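You operate a simulated robot arm through the tools that you are given. There is no shell and no other tool.

Carry out the task below with a simulated robot arm. There is one attempt and no reset: what you move stays moved.

Task
Run the chassis rig forward at notch one until the speed holds, then stop and park it.
Fine: park lever off before the throttle, no higher notch; throttle shut and wheels still before the dial goes to N and the park lever on. Hands off the turning wheels. Leave the key, lamps, plugs and handwheel. Where these are worked on the way, their far stop is far enough and under half their travel is too little: park lever.

The check looks at the end state, three seconds after you hand in, the way a careful person would. Anything else that was tipped, shoved, dropped, spilled or broken makes it a failure.

Robot
A 7-joint arm with a two-finger parallel gripper, fixed in place. Base frame: the origin is on the floor under the middle of its stand, x ahead of it, y to its left, z up. Lengths are in cm, angles in rad, forces in N, time in s.
It reaches about 124.7 cm from its shoulder. Its first joint turns from -2.304 to 2.304 rad. Payload 3.91 kg.
The TCP is the grasp point between the finger pads, 3 cm short of the fingertips. In the tool frame z runs along the fingers and y along their closing line. The gripper opens to 11 cm. The fingers are 2 cm wide and 1 cm thick; the gripper's body (4.8 by 11.2 cm) begins 5.5 cm behind the TCP.
Orientation is that of the tool frame in the base frame, as [roll, pitch, yaw] about the fixed x, y, z axes, in that order (R = Rz(yaw) Ry(pitch) Rx(roll)). With the fingers straight down and closing along the base's y, the tool's x points along the base's -x, its y along +y and its z along -z.

Tools
- The arm moves only by the tool drive_tool. Its argument "motion" is one flat list of numbers, 7 for each row, row after row: the finger opening in m, from 0 to 0.11, then the shift along the tool's x, y, z in m, then the turn, a rotation vector about the tool's x, y, z in rad. In form: [grip, dx, dy, dz, ax, ay, az, grip, dx, dy, dz, ax, ay, az, ...]. A call has 1 to 20 rows; each row is the pose to reach, as a shift and turn from the pose commanded when the call began, along the tool's axes at that moment. Each row takes 0.2 s and may step no farther than 5 cm and 0.15 rad from the row before; otherwise, or with a gripper value out of range, the whole call is refused. A pose out of reach is approached as far as the arm can. The call stops where the force on the tool passes 90 N (or 10 N more than at its start, if that is more) or the arm is blocked; 0.2 s more then pass. Each finger travels about 10.8 cm/s and halts on what it meets, pressing with about 31 N; the grip force reading is that of the motor and also rises with nothing between the fingers. The clock runs only during rows and for 0.2 s after the last one: add rows that repeat a pose to give the fingers time. The reply holds the time, the measured pose of the TCP, the force on the tool along the base axes, the opening and the grip force, in the units named above and with some noise, with the torque about the TCP (base axes, N m) and any sound that the robot's microphone picked up, and new pictures: "show" is both (left out), scene, wrist or none.
- Cameras (640 x 400 px; columns grow to the right, rows downward): "scene" is fixed at [39.96, 49.88, 142.36]; the picture's right is [0.61, 0.79, 0.00], its down [0.52, -0.40, -0.75] and it looks along [-0.60, 0.46, -0.66] (base axes); focal length 214 px, centre (320, 200). "wrist" rides on the gripper at [7.2, 1.7, -10.3] in the tool frame; the picture's right is [-0.23, 0.97, 0.00], its down [-0.76, -0.18, -0.62] and it looks along [-0.61, -0.14, 0.78] (tool axes); focal length 222 px, centre (320, 200). There is no depth. A picture from a camera that has moved, and an enlarged one, comes with that camera's place and axes in the base frame and with its lens.
- close_up(camera, box): a new picture of the part [left, top, right, bottom] of that camera's present view, enlarged. The clock stands still meanwhile.
- close_job(): hands the job in; it is judged then, once.

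Nothing tells you positions but the pictures and the camera data. Unless the task says otherwise, let go and move clear before handing in.

The tools are called as name(argument=value, ...) on one line, values as JSON. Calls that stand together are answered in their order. drive_tool: Moves the arm, as the interface text tells. Its arguments: {"type":"object","properties":{"motion":{"type":"array","items":{"type":"number"}},"show":{"type":"string","enum":["both","scene","wrist","none"]}},"required":["motion"]} The other tools are called the same way: close_up (camera, box) takes an enlarged picture of a part of a camera's view; close_job () hands the job in.

At the start:

```text
t: 0.0
tool_pos: [-3.6, 55.6, 129.65]
ee_rot: [3.14, 0.0, -3.142]
ft_force: [0.2, 0.1, -0.1]
wrist_torque: [0.01, 0.01, 0.03]
width: 11.01
gripper_force: 0.0
```

scene: 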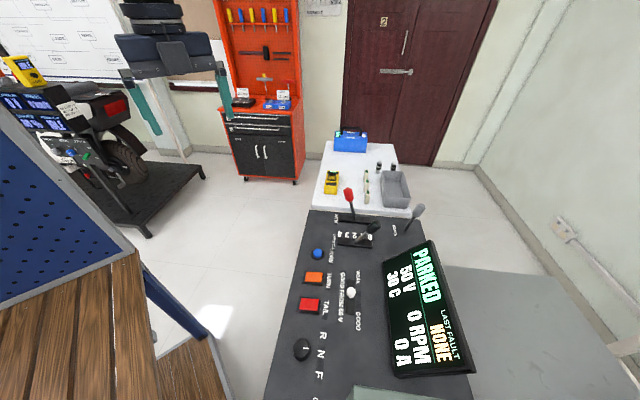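
wrist: 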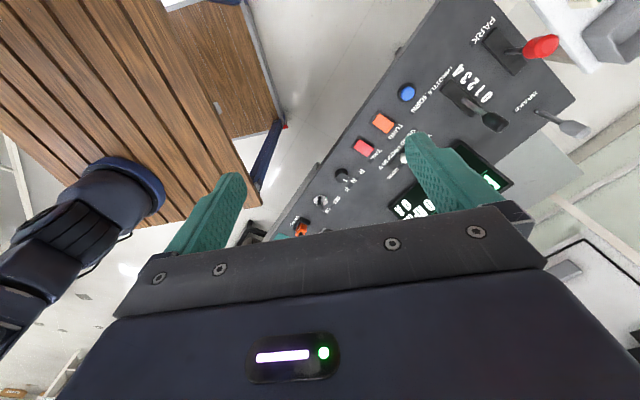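

I see a control console ahead with a red-knobbed PARK lever, a throttle lever with notches (0–4), a gear dial (R N F), lamps, and a display reading PARKED. First I'll look closer at the console in both cameras.

close_up(camera="scene", box=[260, 170, 480, 308])

close_up(camera="scene", box=[260, 270, 468, 400])

close_up(camera="wrist", box=[280, 0, 600, 200])

close_up(camera="scene", box=[0, 40, 220, 240])

```text
2.90 times, centred on (370, 239) of scene
camera zoom: at [39.96, 49.88, 142.36], right [0.61, 0.79, 0.0], down [0.52, -0.4, -0.75], along [-0.6, 0.46, -0.66], focal length 622 px, centre (175, 87)
```

zoom: 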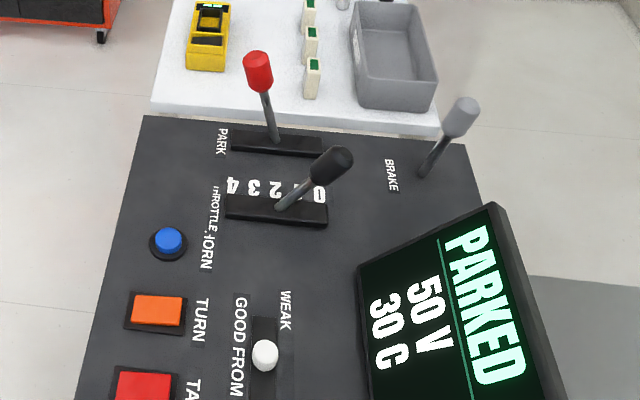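

```text
3.08 times, centred on (364, 335) of scene
camera zoom: at [39.96, 49.88, 142.36], right [0.61, 0.79, 0.0], down [0.52, -0.4, -0.75], along [-0.6, 0.46, -0.66], focal length 660 px, centre (185, -215)
```

zoom: 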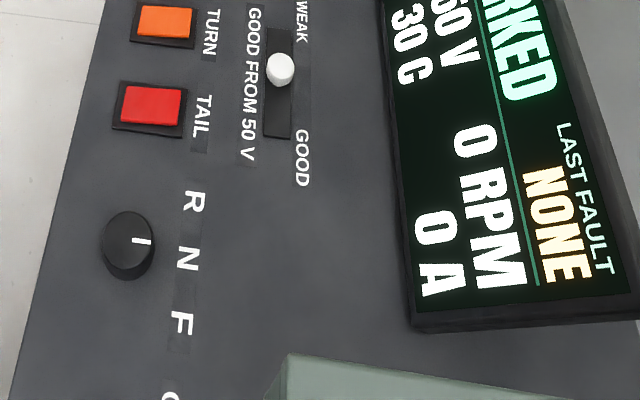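

```text
2.00 times, centred on (440, 100) of wrist
camera zoom: at [-10.83, 57.28, 140.04], right [0.23, 0.97, 0.0], down [0.76, -0.18, 0.62], along [0.61, -0.14, -0.78], focal length 444 px, centre (80, 400)
```

zoom: 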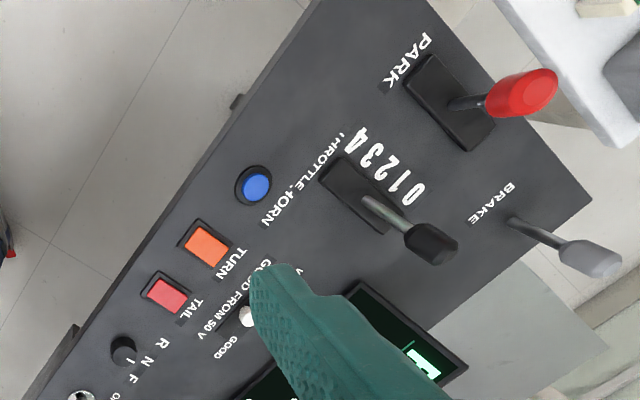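

```text
2.00 times, centred on (110, 140) of scene
camera zoom: at [39.96, 49.88, 142.36], right [0.61, 0.79, 0.0], down [0.52, -0.4, -0.75], along [-0.6, 0.46, -0.66], focal length 429 px, centre (740, 320)
```

zoom: 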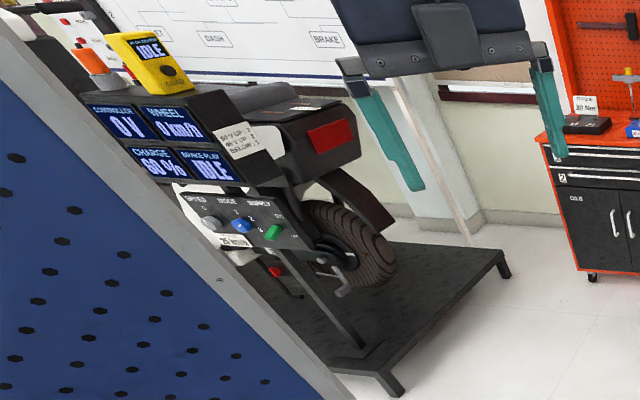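

The console is a flat panel at about z = 83 cm, turned 45° to the base: its park knob is near (0.7, 92.4, 95.4), the throttle knob near (14.3, 90.5, 92), and the dial near (25.6, 55.5, 85). I'll turn the tool 45° so it lines up with the console and look again.

drive_tool(motion=[0.11, 0, 0, 0, 0, 0, -0.131, 0.11, 0, 0, 0, 0, 0, -0.262, 0.11, 0, 0, 0, 0, 0, -0.393, 0.11, 0, 0, 0, 0, 0, -0.524, 0.11, 0, 0, 0, 0, 0, -0.655, 0.11, 0, 0, 0, 0, 0, -0.7854, 0.11, 0, 0, 0, 0, 0, -0.7854])

```text
t: 1.6
tool_pos: [-3.47, 55.63, 129.76]
ee_rot: [-3.141, 0.0, -2.353]
ft_force: [0.1, -0.6, -0.9]
wrist_torque: [0.0, -0.01, -0.01]
width: 11.05
gripper_force: 0.1
camera wrist: at [-9.93, 51.66, 140.1], right [-0.53, 0.85, 0.0], down [0.66, 0.41, 0.62], along [0.53, 0.33, -0.78], focal length 222 px, centre (320, 200)
```

scene: 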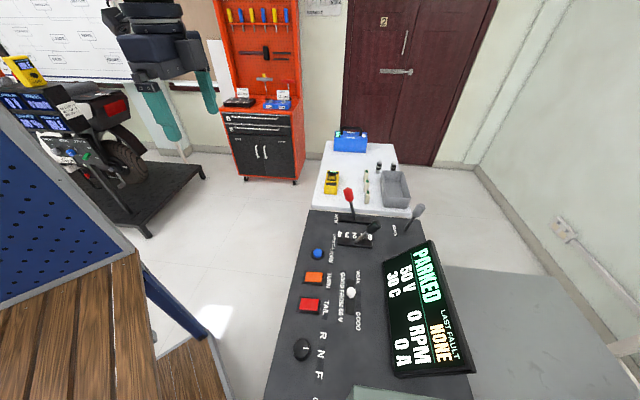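
wrist: 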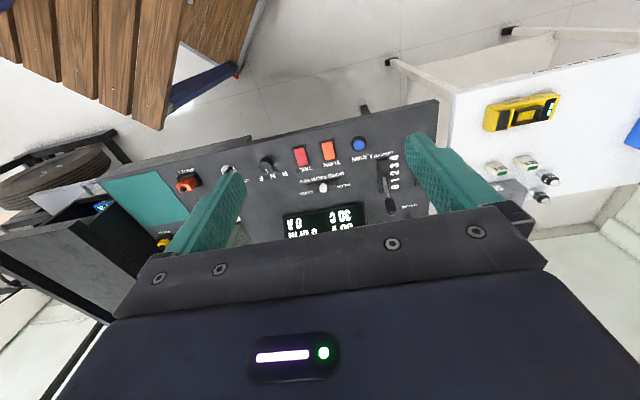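

The wheel and rig lie far off on the console's right side, so I'll stay away from there. Next I'll move above the park knob with the fingers set to straddle it, and look again.

drive_tool(motion=[0.08, -0.0289, 0.0231, 0.019, 0, 0, 0, 0.07, -0.0578, 0.0462, 0.038, 0, 0, 0, 0.07, -0.0867, 0.0693, 0.057, 0, 0, 0, 0.07, -0.1156, 0.0924, 0.076, 0, 0, 0, 0.07, -0.1445, 0.1155, 0.095, 0, 0, 0, 0.07, -0.1734, 0.1386, 0.114, 0, 0, 0, 0.07, -0.2023, 0.1617, 0.133, 0, 0, 0, 0.07, -0.2312, 0.1848, 0.152, 0, 0, 0, 0.07, -0.2601, 0.2079, 0.171, 0, 0, 0, 0.07, -0.289, 0.231, 0.19, 0, 0, 0, 0.07, -0.289, 0.231, 0.19, 0, 0, 0])

```text
t: 4.0
tool_pos: [0.73, 92.23, 110.65]
ee_rot: [-3.139, 0.001, -2.355]
ft_force: [1.3, -0.1, -1.0]
wrist_torque: [0.02, 0.04, -0.01]
width: 6.99
gripper_force: 0.2
camera wrist: at [-5.68, 88.26, 121.01], right [-0.53, 0.85, 0.0], down [0.66, 0.41, 0.62], along [0.53, 0.33, -0.78], focal length 222 px, centre (320, 200)
```

scene: 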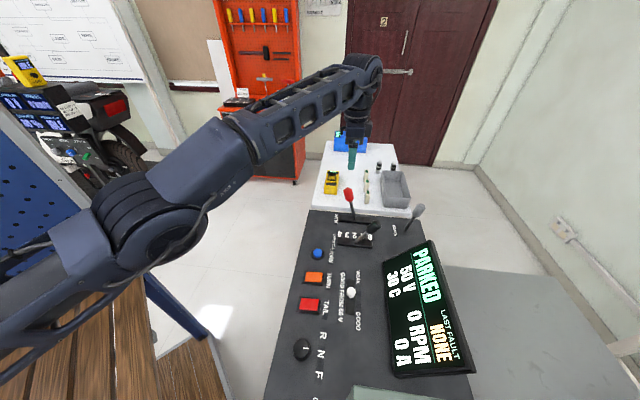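
wrist: 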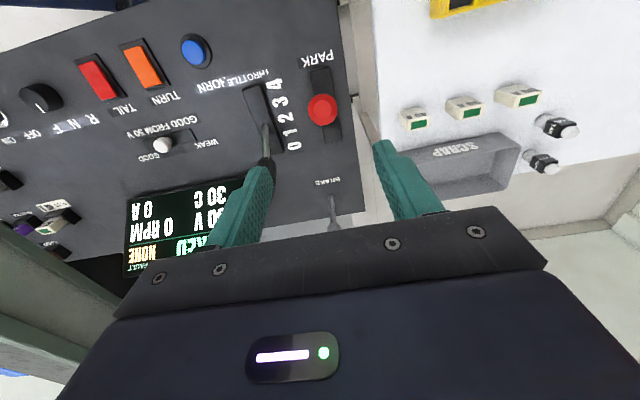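

The wrist view puts the park knob at (0.64, 92.5, 95.4), nearly straight below the gripper. I'll zoom in once to check its size before going down.

close_up(camera="wrist", box=[220, 40, 420, 165])

close_up(camera="scene", box=[300, 110, 460, 210])

```text
3.20 times, centred on (320, 102) of wrist
camera zoom: at [-5.68, 88.26, 121.01], right [-0.53, 0.85, 0.0], down [0.66, 0.41, 0.62], along [0.53, 0.33, -0.78], focal length 711 px, centre (320, 512)
```

zoom: 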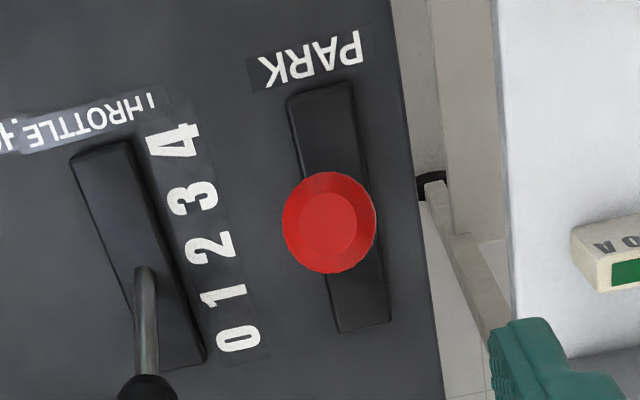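

```text
4.00 times, centred on (380, 160) of scene
camera zoom: at [39.96, 49.88, 142.36], right [0.61, 0.79, 0.0], down [0.52, -0.4, -0.75], along [-0.6, 0.46, -0.66], focal length 858 px, centre (80, 360)
```

zoom: 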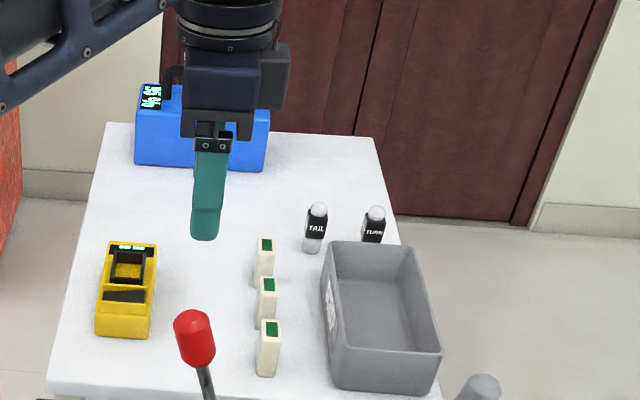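

The knob is about 3.3 cm across, and its slot runs along the console's fore-aft line with PARK at the near end, so pushing it away releases it. I'll go down around the knob now.

drive_tool(motion=[0.07, 0, 0.001, 0.04, 0, 0, 0, 0.07, 0, 0.001, 0.08, 0, 0, 0, 0.07, 0, 0.001, 0.115, 0, 0, 0, 0.07, 0, 0.001, 0.15, 0, 0, 0, 0.07, 0, 0.001, 0.15, 0, 0, 0])

```text
t: 5.2
tool_pos: [0.4, 92.51, 95.89]
ee_rot: [-3.141, 0.0, -2.355]
ft_force: [-0.6, -0.9, -0.3]
wrist_torque: [0.0, -0.03, -0.03]
width: 6.99
gripper_force: 0.0
camera wrist: at [-6.02, 88.59, 106.25], right [-0.53, 0.85, 0.0], down [0.66, 0.41, 0.62], along [0.53, 0.33, -0.78], focal length 222 px, centre (320, 200)
```

scene: 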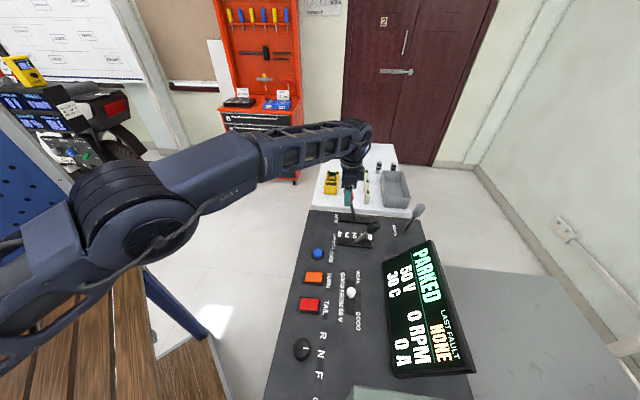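
wrist: 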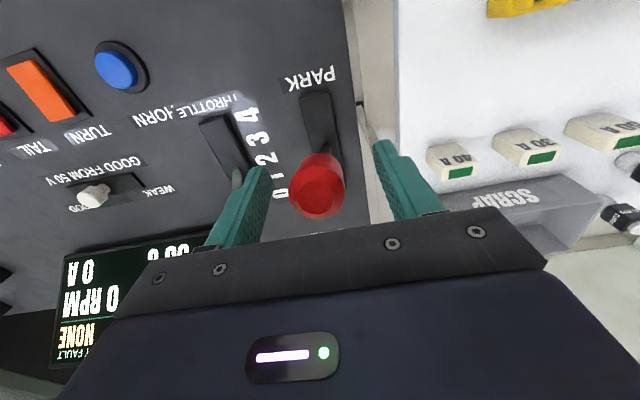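

The knob sits right between the finger pads. I'll close on it.

drive_tool(motion=[0.04, 0, 0, 0, 0, 0, 0, 0.025, 0, 0, 0, 0, 0, 0, 0.02, 0, 0, 0, 0, 0, 0, 0.02, 0, 0, 0, 0, 0, 0], show="wrist")

```text
t: 6.2
tool_pos: [0.49, 92.42, 95.91]
ee_rot: [-3.139, 0.001, -2.356]
ft_force: [19.6, -25.4, 1.4]
wrist_torque: [-0.58, -0.11, -0.09]
width: 3.03
gripper_force: 44.7
camera wrist: at [-5.86, 88.54, 106.27], right [-0.53, 0.85, 0.0], down [0.66, 0.41, 0.62], along [0.53, 0.33, -0.78], focal length 222 px, centre (320, 200)
```

wrist: 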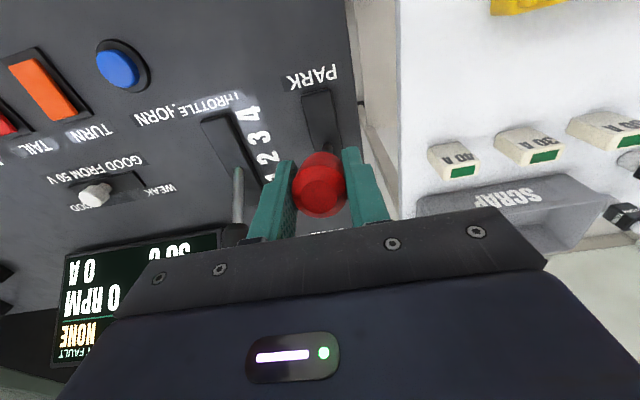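

I'm holding the knob (3.0 cm), with a small side load. I'll ease that off and push the lever away from me along its arc.

drive_tool(motion=[0.02, 0, -0.0015, 0, 0, 0, 0, 0.02, -0.009, -0.002, -0.0023, 0, 0, 0, 0.02, -0.018, -0.002, -0.004, 0, 0, 0, 0.02, -0.027, -0.002, -0.0049, 0, 0, 0, 0.02, -0.036, -0.002, -0.005, 0, 0, 0, 0.02, -0.045, -0.002, -0.0048, 0, 0, 0, 0.02, -0.054, -0.002, -0.0038, 0, 0, 0, 0.02, -0.063, -0.002, -0.0021, 0, 0, 0, 0.02, -0.063, -0.002, -0.0021, 0, 0, 0])

```text
t: 8.2
tool_pos: [5.19, 95.53, 95.89]
ee_rot: [3.138, 0.004, -2.356]
ft_force: [-39.9, 51.5, 12.9]
wrist_torque: [0.99, -0.22, -0.43]
width: 5.25
gripper_force: 32.9
out of reach, approached as far as the arm can: row 6, 7, 8, 9
camera wrist: at [-1.13, 91.59, 106.29], right [-0.53, 0.85, 0.0], down [0.66, 0.41, 0.63], along [0.53, 0.33, -0.78], focal length 222 px, centre (320, 200)
```

scene: 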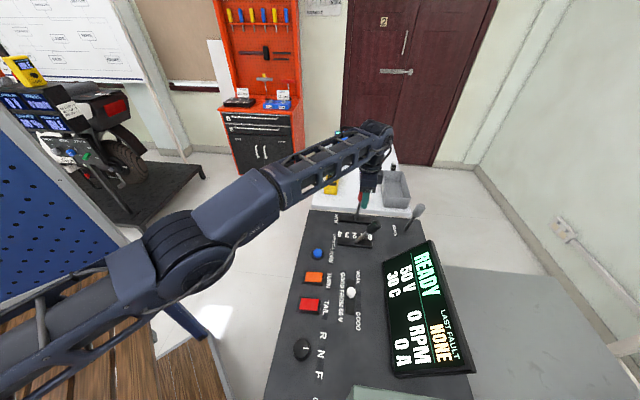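
wrist: 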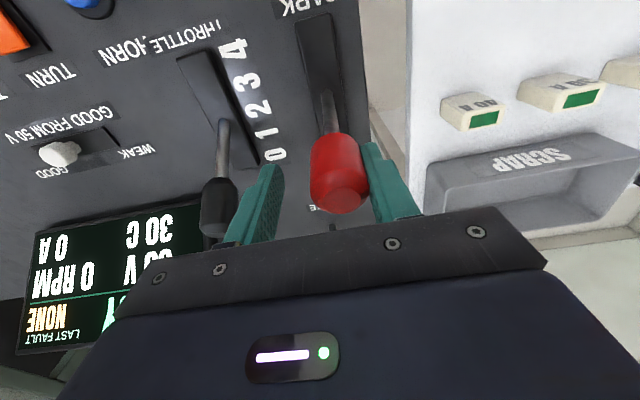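

The display now reads READY, so the park lever is released, but with the tool vertical the arm hit its reach limit and pressed sideways on the knob. I'll open the fingers and check the lever.

drive_tool(motion=[0.065, 0, 0, 0, 0, 0, 0, 0.075, 0, 0, 0, 0, 0, 0, 0.075, 0, 0, 0, 0, 0, 0])

```text
t: 9.0
tool_pos: [5.47, 95.42, 95.83]
ee_rot: [-3.141, 0.0, -2.357]
ft_force: [0.3, 0.7, -0.5]
wrist_torque: [0.0, -0.01, 0.0]
width: 7.48
gripper_force: 0.1
camera wrist: at [-0.96, 91.49, 106.22], right [-0.53, 0.85, 0.0], down [0.66, 0.41, 0.62], along [0.53, 0.33, -0.78], focal length 222 px, centre (320, 200)
```

scene: 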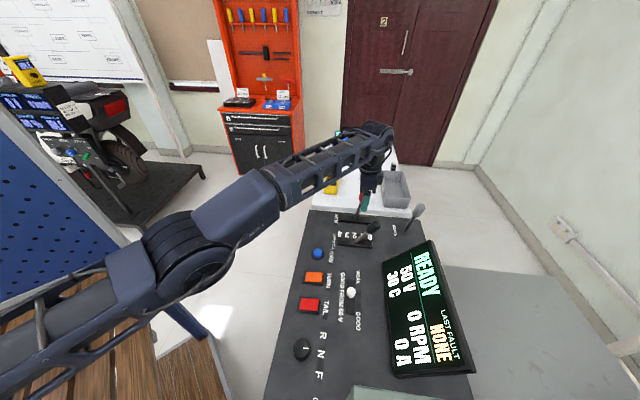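
wrist: 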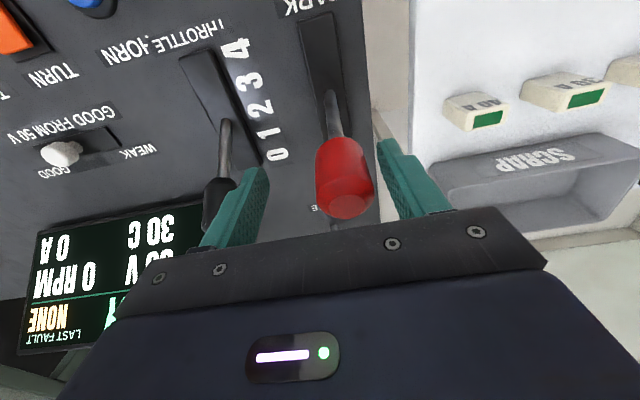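

The knob stands at about u = 71 on the console's fore-aft line, roughly three quarters of its travel. I'll tilt the tool so the fingers point outward, which gains reach, and then regrip to push it to its stop.

drive_tool(motion=[0.075, 0, 0, 0, 0, -0.1, 0, 0.075, 0, 0, 0, 0, -0.2, 0, 0.075, 0, 0, 0, 0, -0.3, 0, 0.075, 0, 0, 0, 0, -0.3, 0], show="wrist")

```text
t: 10.0
tool_pos: [5.21, 95.38, 95.78]
ee_rot: [-3.141, 0.302, -2.355]
ft_force: [0.5, 0.6, -0.6]
wrist_torque: [0.0, -0.01, 0.03]
width: 7.49
gripper_force: 0.0
camera wrist: at [-3.0, 89.54, 103.6], right [-0.53, 0.84, 0.07], down [0.51, 0.26, 0.82], along [0.67, 0.47, -0.57], focal length 222 px, centre (320, 200)
```

wrist: 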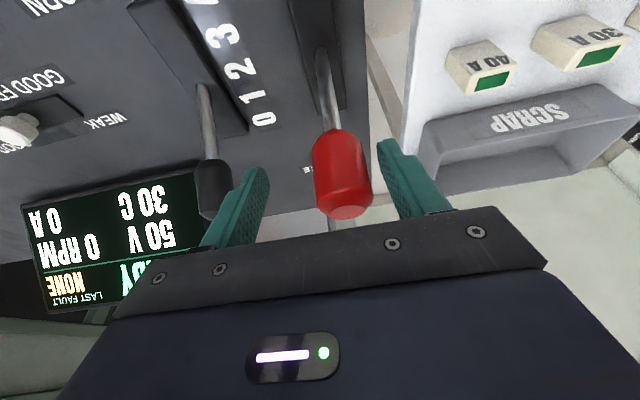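

With the tilt the arm has reach to spare. I'll centre on the knob (1.35 cm to the left) and grip it again.

drive_tool(motion=[0.075, 0, 0.007, 0, 0, 0, 0, 0.075, 0, 0.0132, 0, 0, 0, 0, 0.05, 0, 0.0132, 0, 0, 0, 0, 0.03, 0, 0.0132, 0, 0, 0, 0, 0.02, 0, 0.0132, 0, 0, 0, 0, 0.02, 0, 0.0132, 0, 0, 0, 0], show="wrist")

```text
t: 11.4
tool_pos: [4.33, 96.22, 95.85]
ee_rot: [3.141, 0.3, -2.355]
ft_force: [-0.1, -0.5, -1.1]
wrist_torque: [-0.05, -0.04, 0.03]
width: 3.04
gripper_force: 44.7
camera wrist: at [-3.97, 90.38, 103.63], right [-0.53, 0.84, 0.07], down [0.51, 0.26, 0.82], along [0.67, 0.47, -0.57], focal length 222 px, centre (320, 200)
```

wrist: 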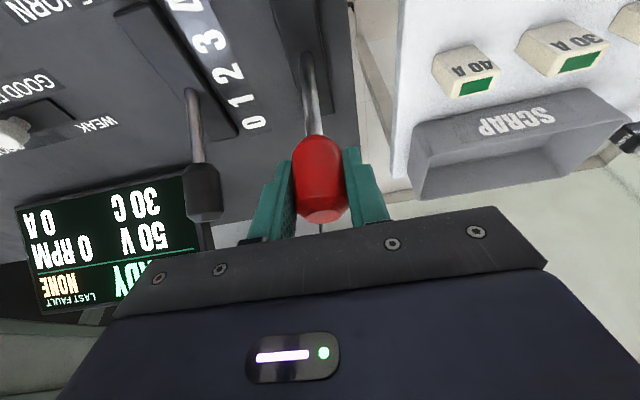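

I'm centred on the knob with almost no side force. I'll push it on slowly to its far stop.

drive_tool(motion=[0.02, -0.0063, 0, 0.0032, 0, 0, 0, 0.02, -0.0126, 0, 0.0067, 0, 0, 0, 0.02, -0.0188, 0, 0.0103, 0, 0, 0, 0.02, -0.0188, 0, 0.0103, 0, 0, 0], show="wrist")

```text
t: 12.4
tool_pos: [5.85, 97.69, 95.34]
ee_rot: [-3.14, 0.299, -2.356]
ft_force: [-12.3, -43.9, -0.8]
wrist_torque: [-0.24, 0.22, -0.22]
width: 3.04
gripper_force: 45.4
camera wrist: at [-2.52, 91.84, 103.23], right [-0.54, 0.84, 0.07], down [0.51, 0.26, 0.82], along [0.67, 0.47, -0.57], focal length 222 px, centre (320, 200)
```

wrist: 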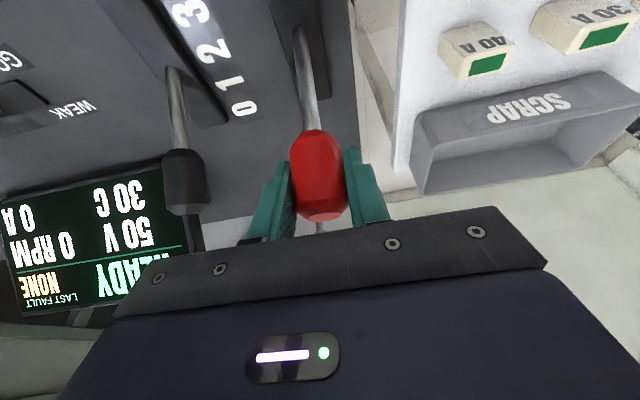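

There is about 40 N of resistance along the push, so the lever is at its far stop. I'll open and back off along the fingers.

drive_tool(motion=[0.05, 0, 0, 0, 0, 0, 0, 0.07, 0, 0, 0, 0, 0, 0, 0.07, 0, 0, -0.03, 0, 0, 0, 0.07, 0, 0, -0.07, 0, 0, 0, 0.07, 0, 0, -0.11, 0, 0, 0, 0.07, 0, 0, -0.15, 0, 0, 0, 0.07, 0, 0, -0.15, 0, 0, 0])

```text
t: 14.0
tool_pos: [2.82, 95.04, 109.86]
ee_rot: [3.141, 0.299, -2.357]
ft_force: [0.3, 0.6, -0.5]
wrist_torque: [-0.03, 0.03, 0.01]
width: 7.0
gripper_force: 0.0
camera wrist: at [-5.58, 89.1, 117.65], right [-0.54, 0.84, 0.07], down [0.51, 0.26, 0.82], along [0.67, 0.47, -0.57], focal length 222 px, centre (320, 200)
```

scene: 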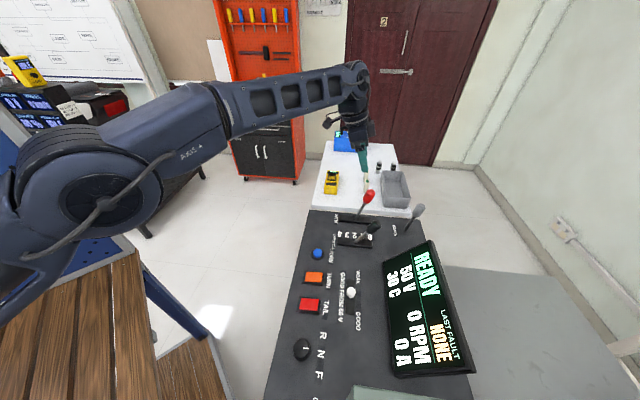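
wrist: 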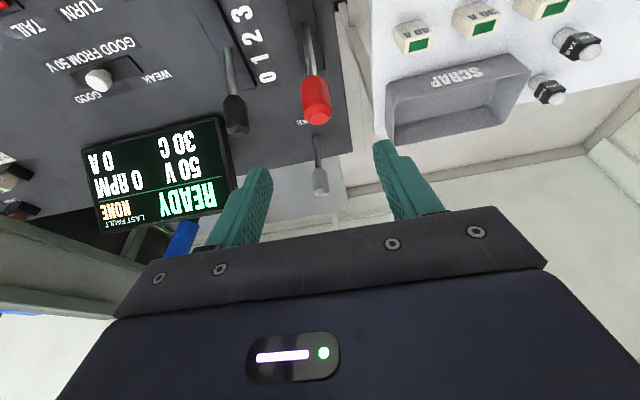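

The park lever stays released and the display says READY. Next I'll travel at height to above the dial and bring the tool back to vertical.

drive_tool(motion=[0.07, 0.0119, -0.0441, -0.0016, 0, 0.03, 0, 0.07, 0.0237, -0.0882, -0.0032, 0, 0.06, 0, 0.07, 0.0356, -0.1323, -0.0047, 0, 0.09, 0, 0.07, 0.0474, -0.1764, -0.0063, 0, 0.12, 0, 0.07, 0.0593, -0.2205, -0.0079, 0, 0.15, 0, 0.07, 0.0712, -0.2646, -0.0095, 0, 0.18, 0, 0.07, 0.083, -0.3087, -0.0111, 0, 0.21, 0, 0.07, 0.0949, -0.3528, -0.0126, 0, 0.24, 0, 0.07, 0.1067, -0.3969, -0.0142, 0, 0.27, 0, 0.07, 0.1186, -0.441, -0.0158, 0, 0.3, 0, 0.07, 0.1186, -0.441, -0.0158, 0, 0.3, 0])

```text
t: 16.4
tool_pos: [25.55, 55.18, 107.77]
ee_rot: [3.14, -0.001, -2.356]
ft_force: [0.3, 0.0, -0.3]
wrist_torque: [0.01, 0.03, -0.02]
width: 6.99
gripper_force: 0.1
camera wrist: at [19.19, 51.31, 118.15], right [-0.53, 0.85, 0.0], down [0.66, 0.41, 0.62], along [0.53, 0.33, -0.78], focal length 222 px, centre (320, 200)
```

scene: 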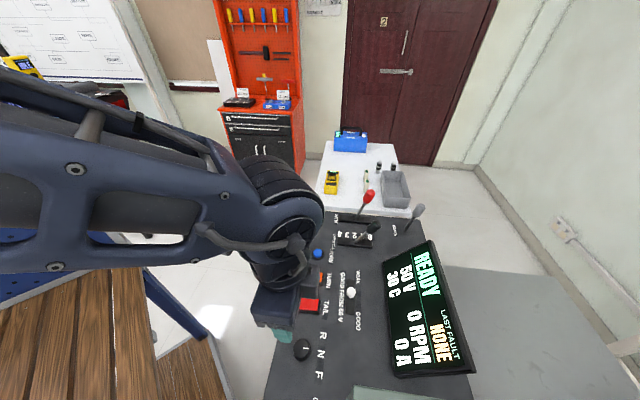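
wrist: 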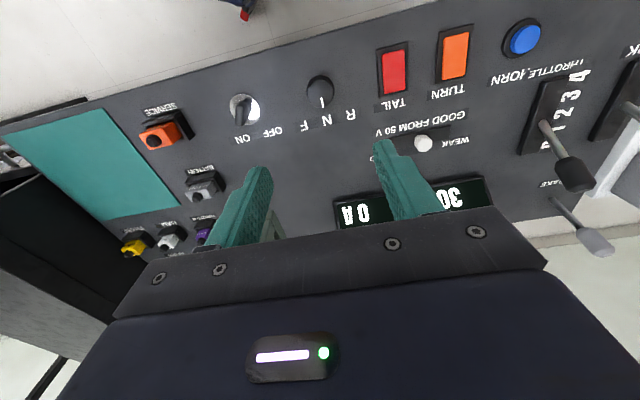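

I'm straight above the dial; its pointer is at N. The key is about 11 cm to one side and the tail switch about 10 cm to the other, so there is room. I'll zoom in to judge the dial's height.

close_up(camera="wrist", box=[220, 40, 420, 165])

close_up(camera="scene", box=[260, 300, 360, 400])

```text
3.20 times, centred on (320, 102) of wrist
camera zoom: at [19.19, 51.31, 118.15], right [-0.53, 0.85, 0.0], down [0.66, 0.41, 0.62], along [0.53, 0.33, -0.78], focal length 711 px, centre (320, 512)
```

zoom: 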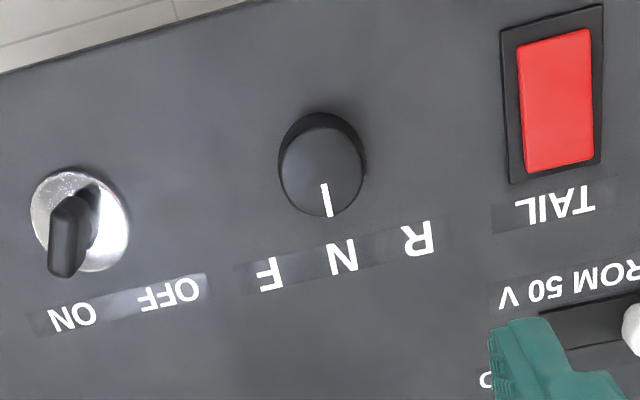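

```text
4.00 times, centred on (310, 350) of scene
camera zoom: at [39.96, 49.88, 142.36], right [0.61, 0.79, 0.0], down [0.52, -0.4, -0.75], along [-0.6, 0.46, -0.66], focal length 858 px, centre (360, -400)
```

zoom: 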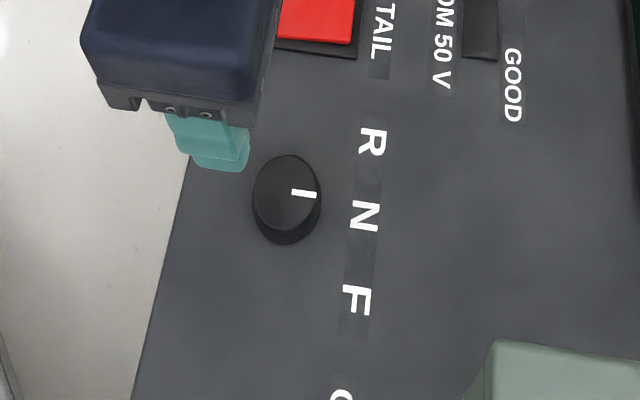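

The dial top is at z ≈ 85.1, centre (25.75, 55.5), 3.5 cm across, and the panel is at 83.2. I'll go down around it with the tips just clear of the panel.

drive_tool(motion=[0.065, -0.003, 0.001, 0.045, 0, 0, 0, 0.065, -0.003, 0.001, 0.09, 0, 0, 0, 0.065, -0.003, 0.001, 0.135, 0, 0, 0, 0.065, -0.003, 0.001, 0.17, 0, 0, 0, 0.065, -0.003, 0.001, 0.19, 0, 0, 0, 0.065, -0.003, 0.001, 0.19, 0, 0, 0])

```text
t: 17.8
tool_pos: [25.88, 55.55, 88.87]
ee_rot: [-3.141, -0.001, -2.357]
ft_force: [-0.4, 0.1, 0.6]
wrist_torque: [0.0, 0.0, 0.01]
width: 6.49
gripper_force: 0.0
camera wrist: at [19.44, 51.67, 99.22], right [-0.53, 0.85, 0.0], down [0.66, 0.41, 0.62], along [0.53, 0.33, -0.78], focal length 222 px, centre (320, 200)
```

scene: 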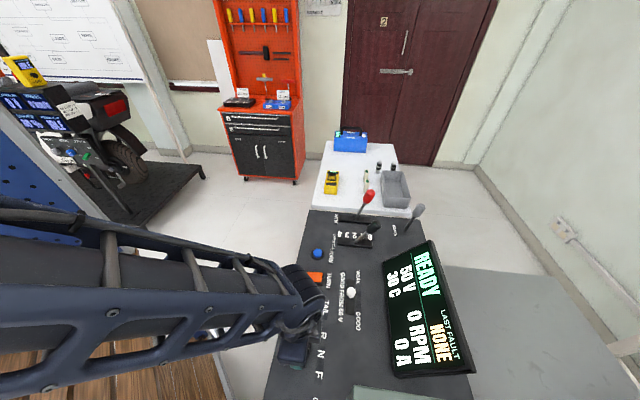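
wrist: 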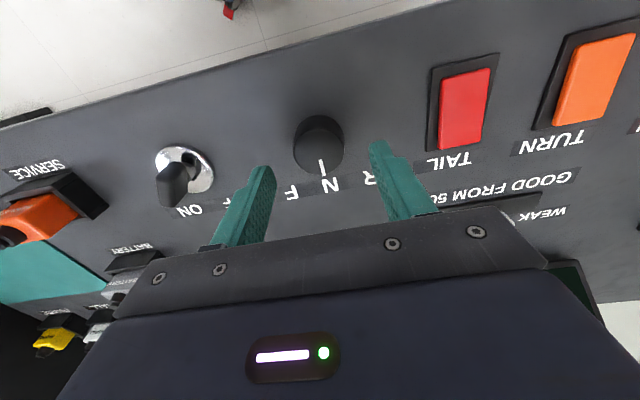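

I'm 2 cm above the grip height. I'll zoom in to check that the dial is centred between the fingers.

close_up(camera="wrist", box=[220, 90, 420, 215])

```text
3.20 times, centred on (320, 152) of wrist
camera zoom: at [19.44, 51.67, 99.22], right [-0.53, 0.85, 0.0], down [0.66, 0.41, 0.62], along [0.53, 0.33, -0.78], focal length 711 px, centre (320, 352)
```

zoom: 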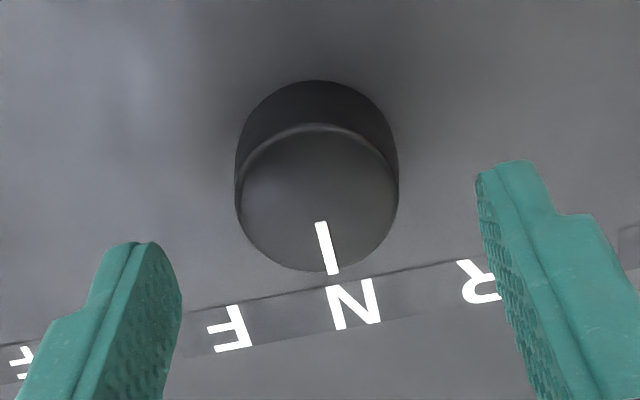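

The dial is within 3 mm of centre. I'll correct that, go down the last 2 cm and close on it.

drive_tool(motion=[0.065, 0.0025, 0.001, 0.01, 0, 0, 0, 0.065, 0.0025, 0.001, 0.021, 0, 0, 0, 0.065, 0.0025, 0.001, 0.021, 0, 0, 0, 0.045, 0.0025, 0.001, 0.021, 0, 0, 0, 0.03, 0.0025, 0.001, 0.021, 0, 0, 0, 0.025, 0.0025, 0.001, 0.021, 0, 0, 0, 0.025, 0.0025, 0.001, 0.021, 0, 0, 0])

```text
t: 19.4
tool_pos: [25.68, 55.27, 86.56]
ee_rot: [-3.14, -0.001, -2.358]
ft_force: [12.0, -12.7, 3.5]
wrist_torque: [-0.58, -0.46, -0.1]
width: 3.72
gripper_force: 44.8
camera wrist: at [19.17, 51.32, 96.96], right [-0.53, 0.85, 0.0], down [0.66, 0.41, 0.62], along [0.53, 0.33, -0.78], focal length 222 px, centre (320, 200)
```

scene: 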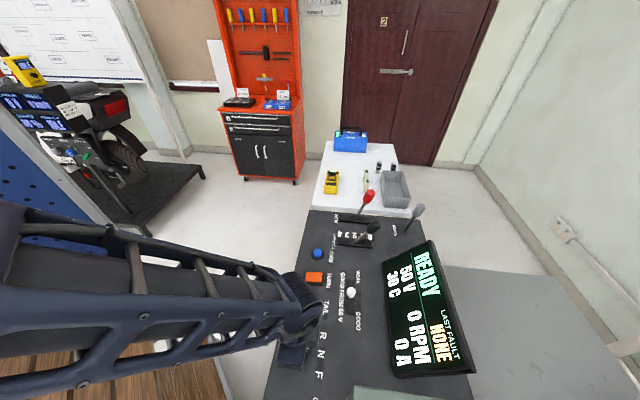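
wrist: 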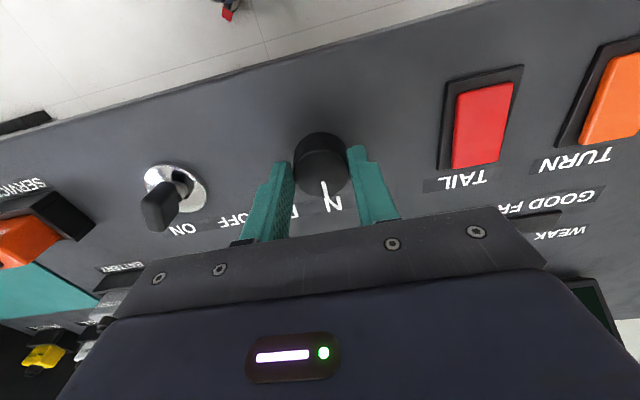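

The dial is held (3.7 cm). I'll turn it clockwise (seen from above) toward F and watch the display.

drive_tool(motion=[0.025, 0, -0.0005, 0, 0, 0, 0.1, 0.025, 0, -0.001, 0, 0, 0, 0.2, 0.025, 0, -0.001, 0, 0, 0, 0.3, 0.025, 0, -0.001, 0, 0, 0, 0.4, 0.025, 0, -0.001, 0, 0, 0, 0.5, 0.025, 0, -0.001, 0, 0, 0, 0.6, 0.025, 0, -0.001, 0, 0, 0, 0.68, 0.025, 0, -0.001, 0, 0, 0, 0.68])

```text
t: 21.2
tool_pos: [25.43, 55.43, 86.57]
ee_rot: [3.138, 0.0, -3.037]
ft_force: [-17.8, 35.2, -9.5]
wrist_torque: [1.21, 0.75, 0.13]
width: 3.73
gripper_force: 44.6
camera wrist: at [18.01, 56.35, 96.97], right [0.12, 0.99, 0.0], down [0.78, -0.1, 0.62], along [0.62, -0.07, -0.78], focal length 222 px, centre (320, 200)
```

scene: 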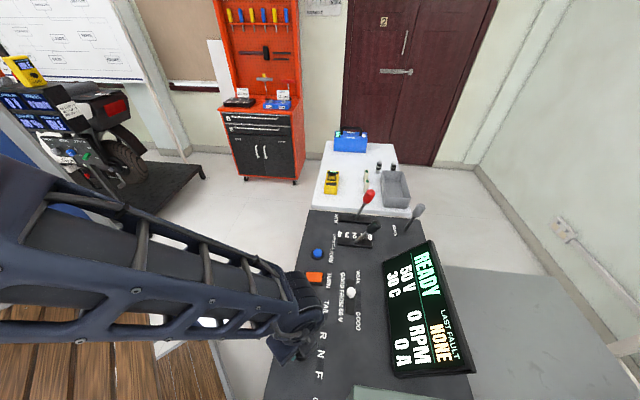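
wrist: 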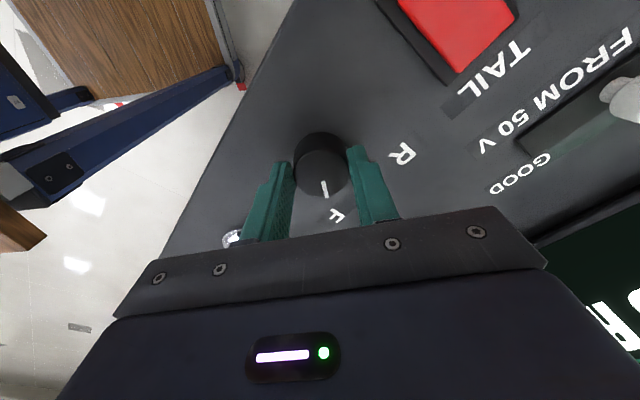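

The dial turned with the gripper and its pointer now faces F. I'll zoom in to judge how exactly.

close_up(camera="wrist", box=[240, 110, 440, 235])

close_up(camera="scene", box=[260, 300, 360, 400])

```text
3.20 times, centred on (340, 172) of wrist
camera zoom: at [18.01, 56.35, 96.97], right [0.12, 0.99, 0.0], down [0.78, -0.1, 0.62], along [0.62, -0.07, -0.78], focal length 711 px, centre (256, 288)
```

zoom: 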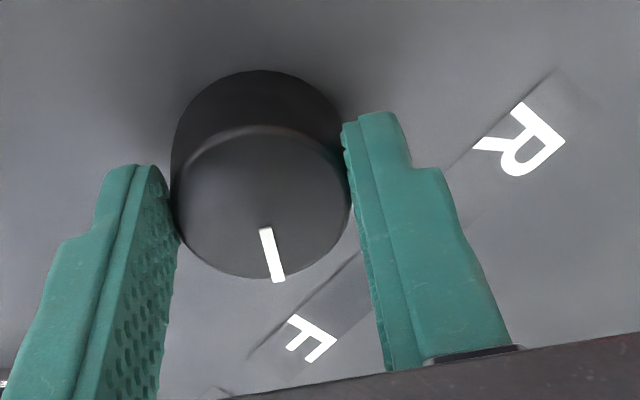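

```text
4.00 times, centred on (310, 350) of scene
camera zoom: at [39.96, 49.88, 142.36], right [0.61, 0.79, 0.0], down [0.52, -0.4, -0.75], along [-0.6, 0.46, -0.66], focal length 858 px, centre (360, -400)
```

zoom: 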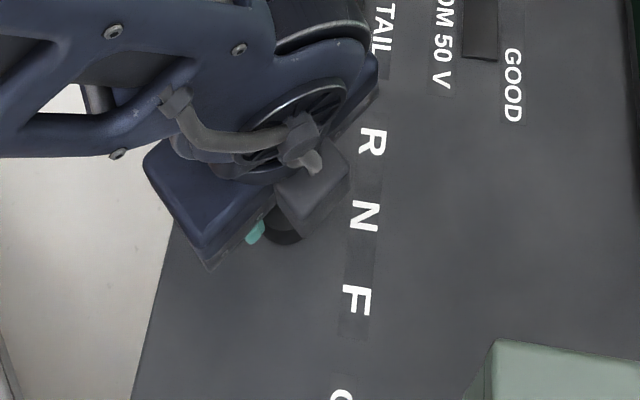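

The pointer has turned about 39° and F sits near 41°, so I'll add a touch more, then release and rise.

drive_tool(motion=[0.025, 0, 0, 0, 0, 0, 0.025, 0.025, 0, 0, 0, 0, 0, 0.05, 0.025, 0, 0, 0, 0, 0, 0.05, 0.05, 0, 0, 0, 0, 0, 0.05, 0.065, 0, 0, 0, 0, 0, 0.05, 0.065, 0, 0, -0.03, 0, 0, 0.05, 0.065, 0, 0, -0.07, 0, 0, 0.05, 0.065, 0, 0, -0.12, 0, 0, 0.05, 0.065, 0, 0, -0.17, 0, 0, 0.05, 0.065, 0, 0, -0.17, 0, 0, 0.05])

```text
t: 23.4
tool_pos: [25.57, 55.33, 103.78]
ee_rot: [3.142, 0.0, -3.084]
ft_force: [0.9, -0.7, -0.1]
wrist_torque: [0.04, -0.01, -0.02]
width: 6.48
gripper_force: 0.0
camera wrist: at [18.27, 56.56, 114.18], right [0.17, 0.98, 0.0], down [0.77, -0.14, 0.62], along [0.61, -0.11, -0.78], focal length 222 px, centre (320, 200)
```

scene: 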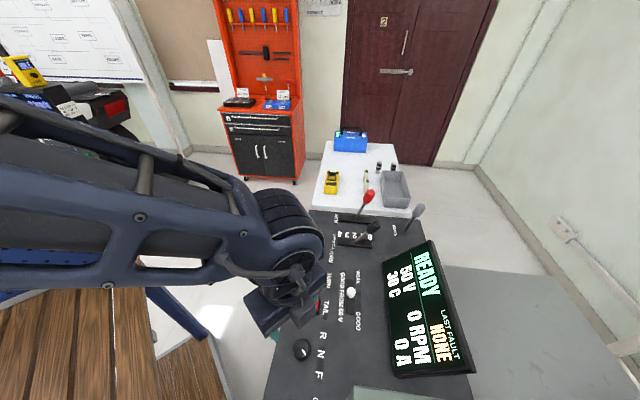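
wrist: 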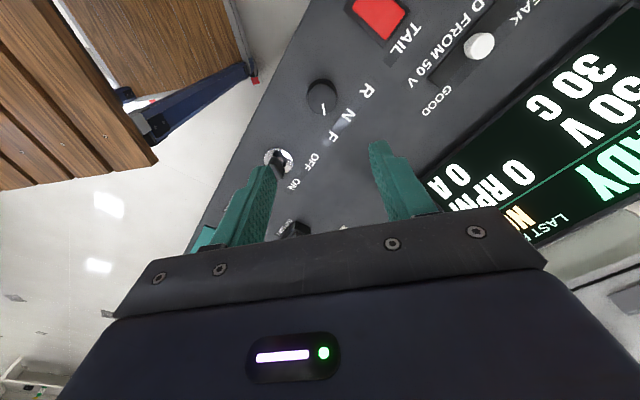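

close_up(camera="wrist", box=[240, 40, 440, 165])

close_up(camera="scene", box=[260, 300, 360, 400])

```text
3.20 times, centred on (340, 102) of wrist
camera zoom: at [18.27, 56.56, 114.18], right [0.17, 0.98, 0.0], down [0.77, -0.14, 0.62], along [0.61, -0.11, -0.78], focal length 711 px, centre (256, 512)
```

zoom: 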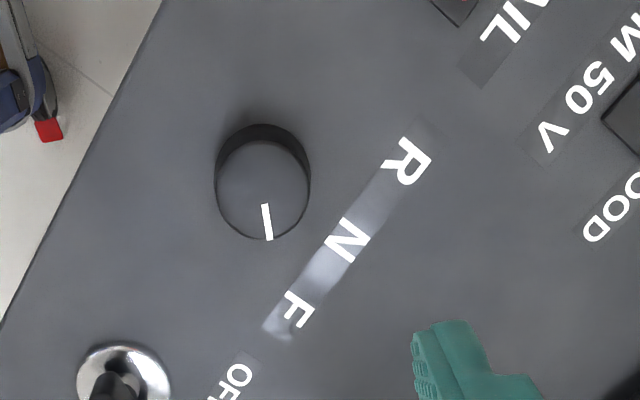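

```text
4.00 times, centred on (310, 350) of scene
camera zoom: at [39.96, 49.88, 142.36], right [0.61, 0.79, 0.0], down [0.52, -0.4, -0.75], along [-0.6, 0.46, -0.66], focal length 858 px, centre (360, -400)
```

zoom: 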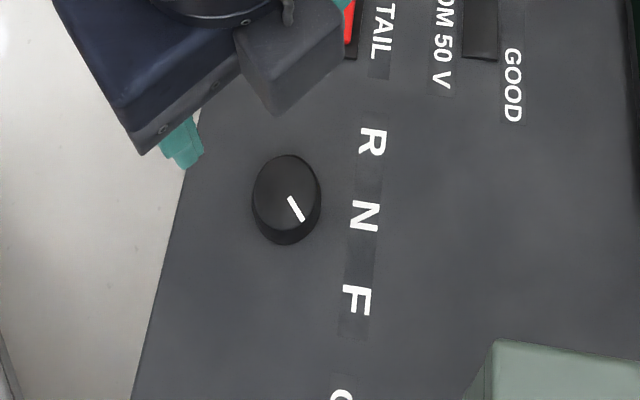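

The pointer rests squarely on F (about 45° from N). Now I'll move over the throttle knob, turning the tool back in line with the console.

drive_tool(motion=[0.065, 0.0102, 0.0397, -0.0022, 0, 0, -0.081, 0.065, 0.0205, 0.0795, -0.0044, 0, 0, -0.162, 0.065, 0.0307, 0.1192, -0.0067, 0, 0, -0.243, 0.065, 0.041, 0.1589, -0.0089, 0, 0, -0.324, 0.065, 0.0512, 0.1987, -0.0111, 0, 0, -0.404, 0.065, 0.0615, 0.2384, -0.0133, 0, 0, -0.485, 0.065, 0.0717, 0.2781, -0.0156, 0, 0, -0.566, 0.065, 0.082, 0.3179, -0.0178, 0, 0, -0.647, 0.065, 0.0922, 0.3576, -0.02, 0, 0, -0.7285, 0.065, 0.0922, 0.3576, -0.02, 0, 0, -0.7285])

```text
t: 25.6
tool_pos: [14.24, 90.27, 106.01]
ee_rot: [3.141, 0.0, -2.356]
ft_force: [-0.1, 0.8, -0.3]
wrist_torque: [0.01, 0.0, 0.01]
width: 6.49
gripper_force: 0.0
camera wrist: at [7.94, 86.43, 116.35], right [-0.53, 0.85, 0.0], down [0.66, 0.41, 0.62], along [0.53, 0.33, -0.78], focal length 222 px, centre (320, 200)
```

scene: 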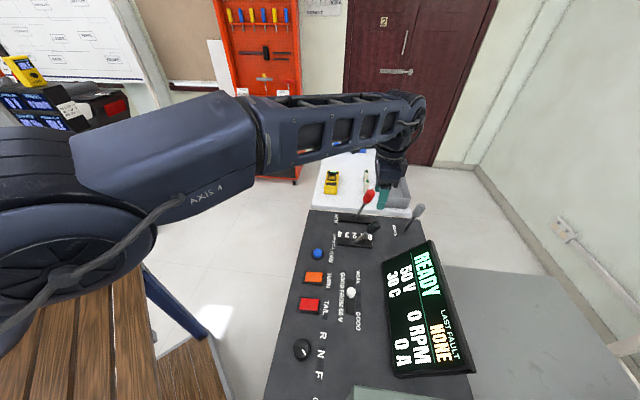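
wrist: 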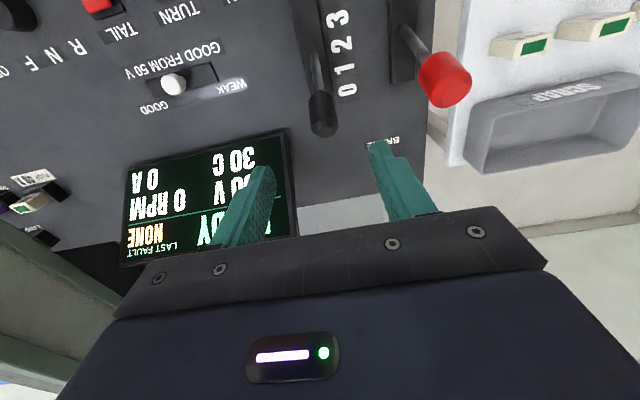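

I'm above the throttle. I'll zoom both views to pin down its knob and shaft.

close_up(camera="wrist", box=[220, 0, 480, 162])

close_up(camera="scene", box=[320, 180, 440, 255])

```text
2.46 times, centred on (350, 81) of wrist
camera zoom: at [7.94, 86.43, 116.35], right [-0.53, 0.85, 0.0], down [0.66, 0.41, 0.62], along [0.53, 0.33, -0.78], focal length 547 px, centre (246, 493)
```

zoom: 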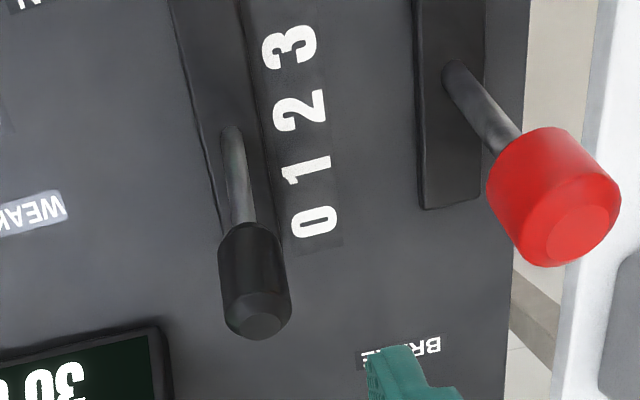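

```text
5.33 times, centred on (380, 218) of scene
camera zoom: at [39.96, 49.88, 142.36], right [0.61, 0.79, 0.0], down [0.52, -0.4, -0.75], along [-0.6, 0.46, -0.66], focal length 1144 px, centre (0, 107)
```

zoom: 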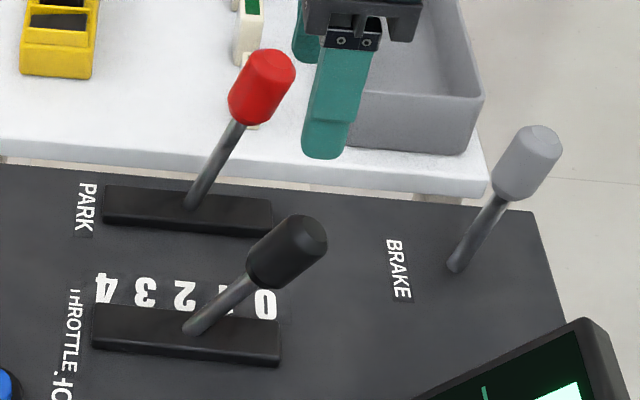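

The throttle knob centre is at about (14.3, 90.8, 91.9), leaning some 29° away at notch 0, with its pivot at the panel. Notch 1 should be about 2.3 cm of knob travel toward me. I'll go down around the knob first.

drive_tool(motion=[0.065, -0.002, 0.0015, 0.04, 0, 0, 0, 0.065, -0.004, 0.003, 0.08, 0, 0, 0, 0.065, -0.004, 0.003, 0.115, 0, 0, 0, 0.065, -0.004, 0.003, 0.14, 0, 0, 0, 0.065, -0.004, 0.003, 0.14, 0, 0, 0])

```text
t: 26.8
tool_pos: [14.61, 90.84, 91.47]
ee_rot: [-3.141, 0.003, -2.359]
ft_force: [0.6, 0.7, 0.6]
wrist_torque: [-0.01, 0.0, 0.03]
width: 6.51
gripper_force: 0.0
camera wrist: at [8.14, 86.94, 101.91], right [-0.53, 0.85, 0.0], down [0.66, 0.41, 0.62], along [0.53, 0.33, -0.78], focal length 222 px, centre (320, 200)
```

scene: 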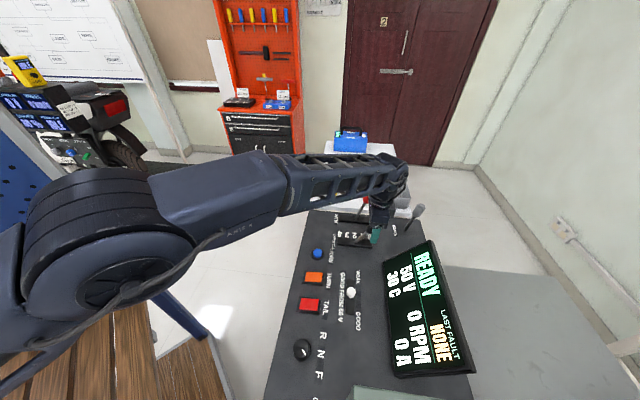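
wrist: 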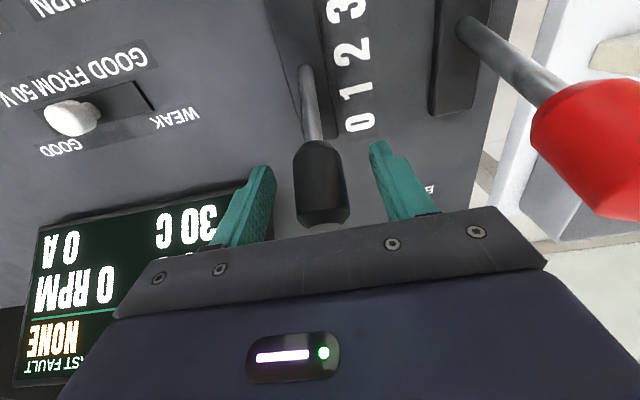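

The knob is centred between the pads. I'll close on it.

drive_tool(motion=[0.045, 0, 0, 0, 0, 0, 0, 0.03, 0, 0, 0, 0, 0, 0, 0.02, 0, 0, 0, 0, 0, 0, 0.018, 0, 0, 0, 0, 0, 0])

```text
t: 27.8
tool_pos: [14.61, 90.9, 91.52]
ee_rot: [3.141, 0.0, -2.358]
ft_force: [-0.7, 0.8, -0.3]
wrist_torque: [-0.12, -0.19, 0.11]
width: 2.84
gripper_force: 44.4
camera wrist: at [8.13, 86.94, 101.92], right [-0.53, 0.85, 0.0], down [0.66, 0.41, 0.62], along [0.53, 0.33, -0.78], focal length 222 px, centre (320, 200)
```

scene: 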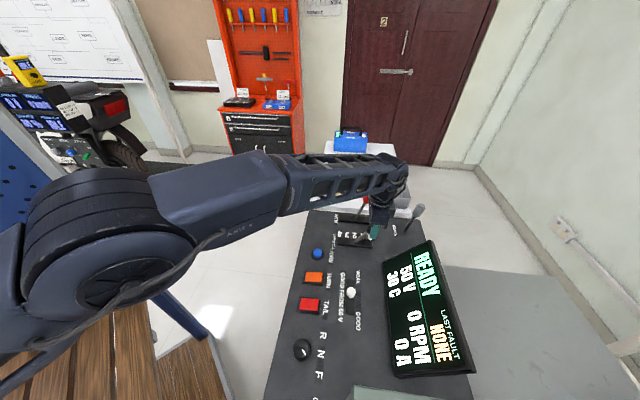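
wrist: 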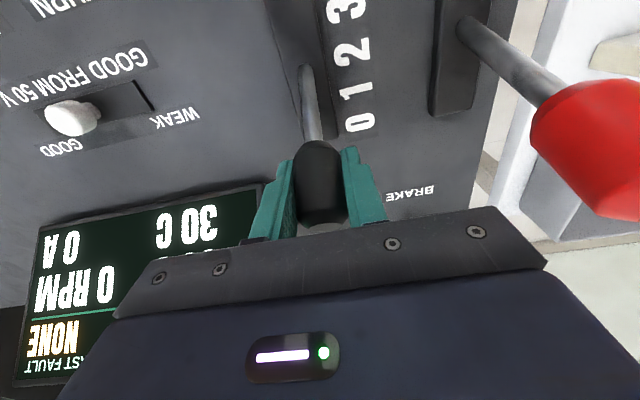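

I hold the throttle knob with no side force. I'll pull it toward me along its arc to about the middle of notch 1 and watch the display.

drive_tool(motion=[0.018, 0.006, 0, -0.003, 0, 0, 0, 0.018, 0.012, 0, -0.006, 0, 0, 0, 0.018, 0.018, 0, -0.0085, 0, 0, 0, 0.018, 0.0225, 0, -0.01, 0, 0, 0, 0.018, 0.0225, 0, -0.01, 0, 0, 0])

```text
t: 29.0
tool_pos: [13.06, 89.24, 92.5]
ee_rot: [-3.14, -0.001, -2.358]
ft_force: [12.8, 2.7, -9.7]
wrist_torque: [0.96, -0.94, -0.01]
width: 2.83
gripper_force: 45.1
camera wrist: at [6.59, 85.42, 102.9], right [-0.53, 0.85, 0.0], down [0.66, 0.41, 0.62], along [0.53, 0.33, -0.78], focal length 222 px, centre (320, 200)
```

scene: 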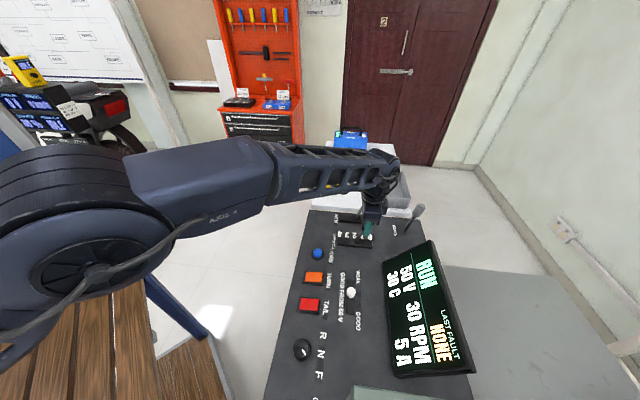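
wrist: 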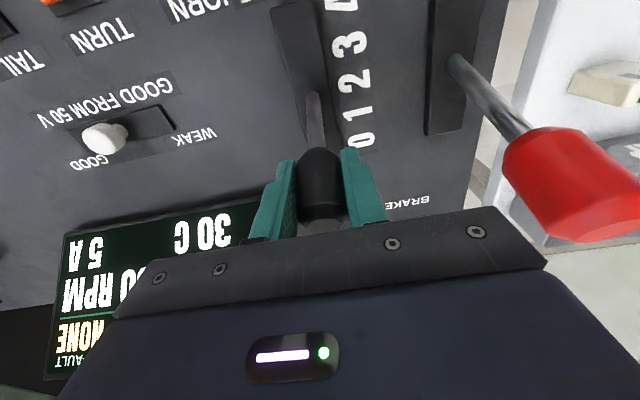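

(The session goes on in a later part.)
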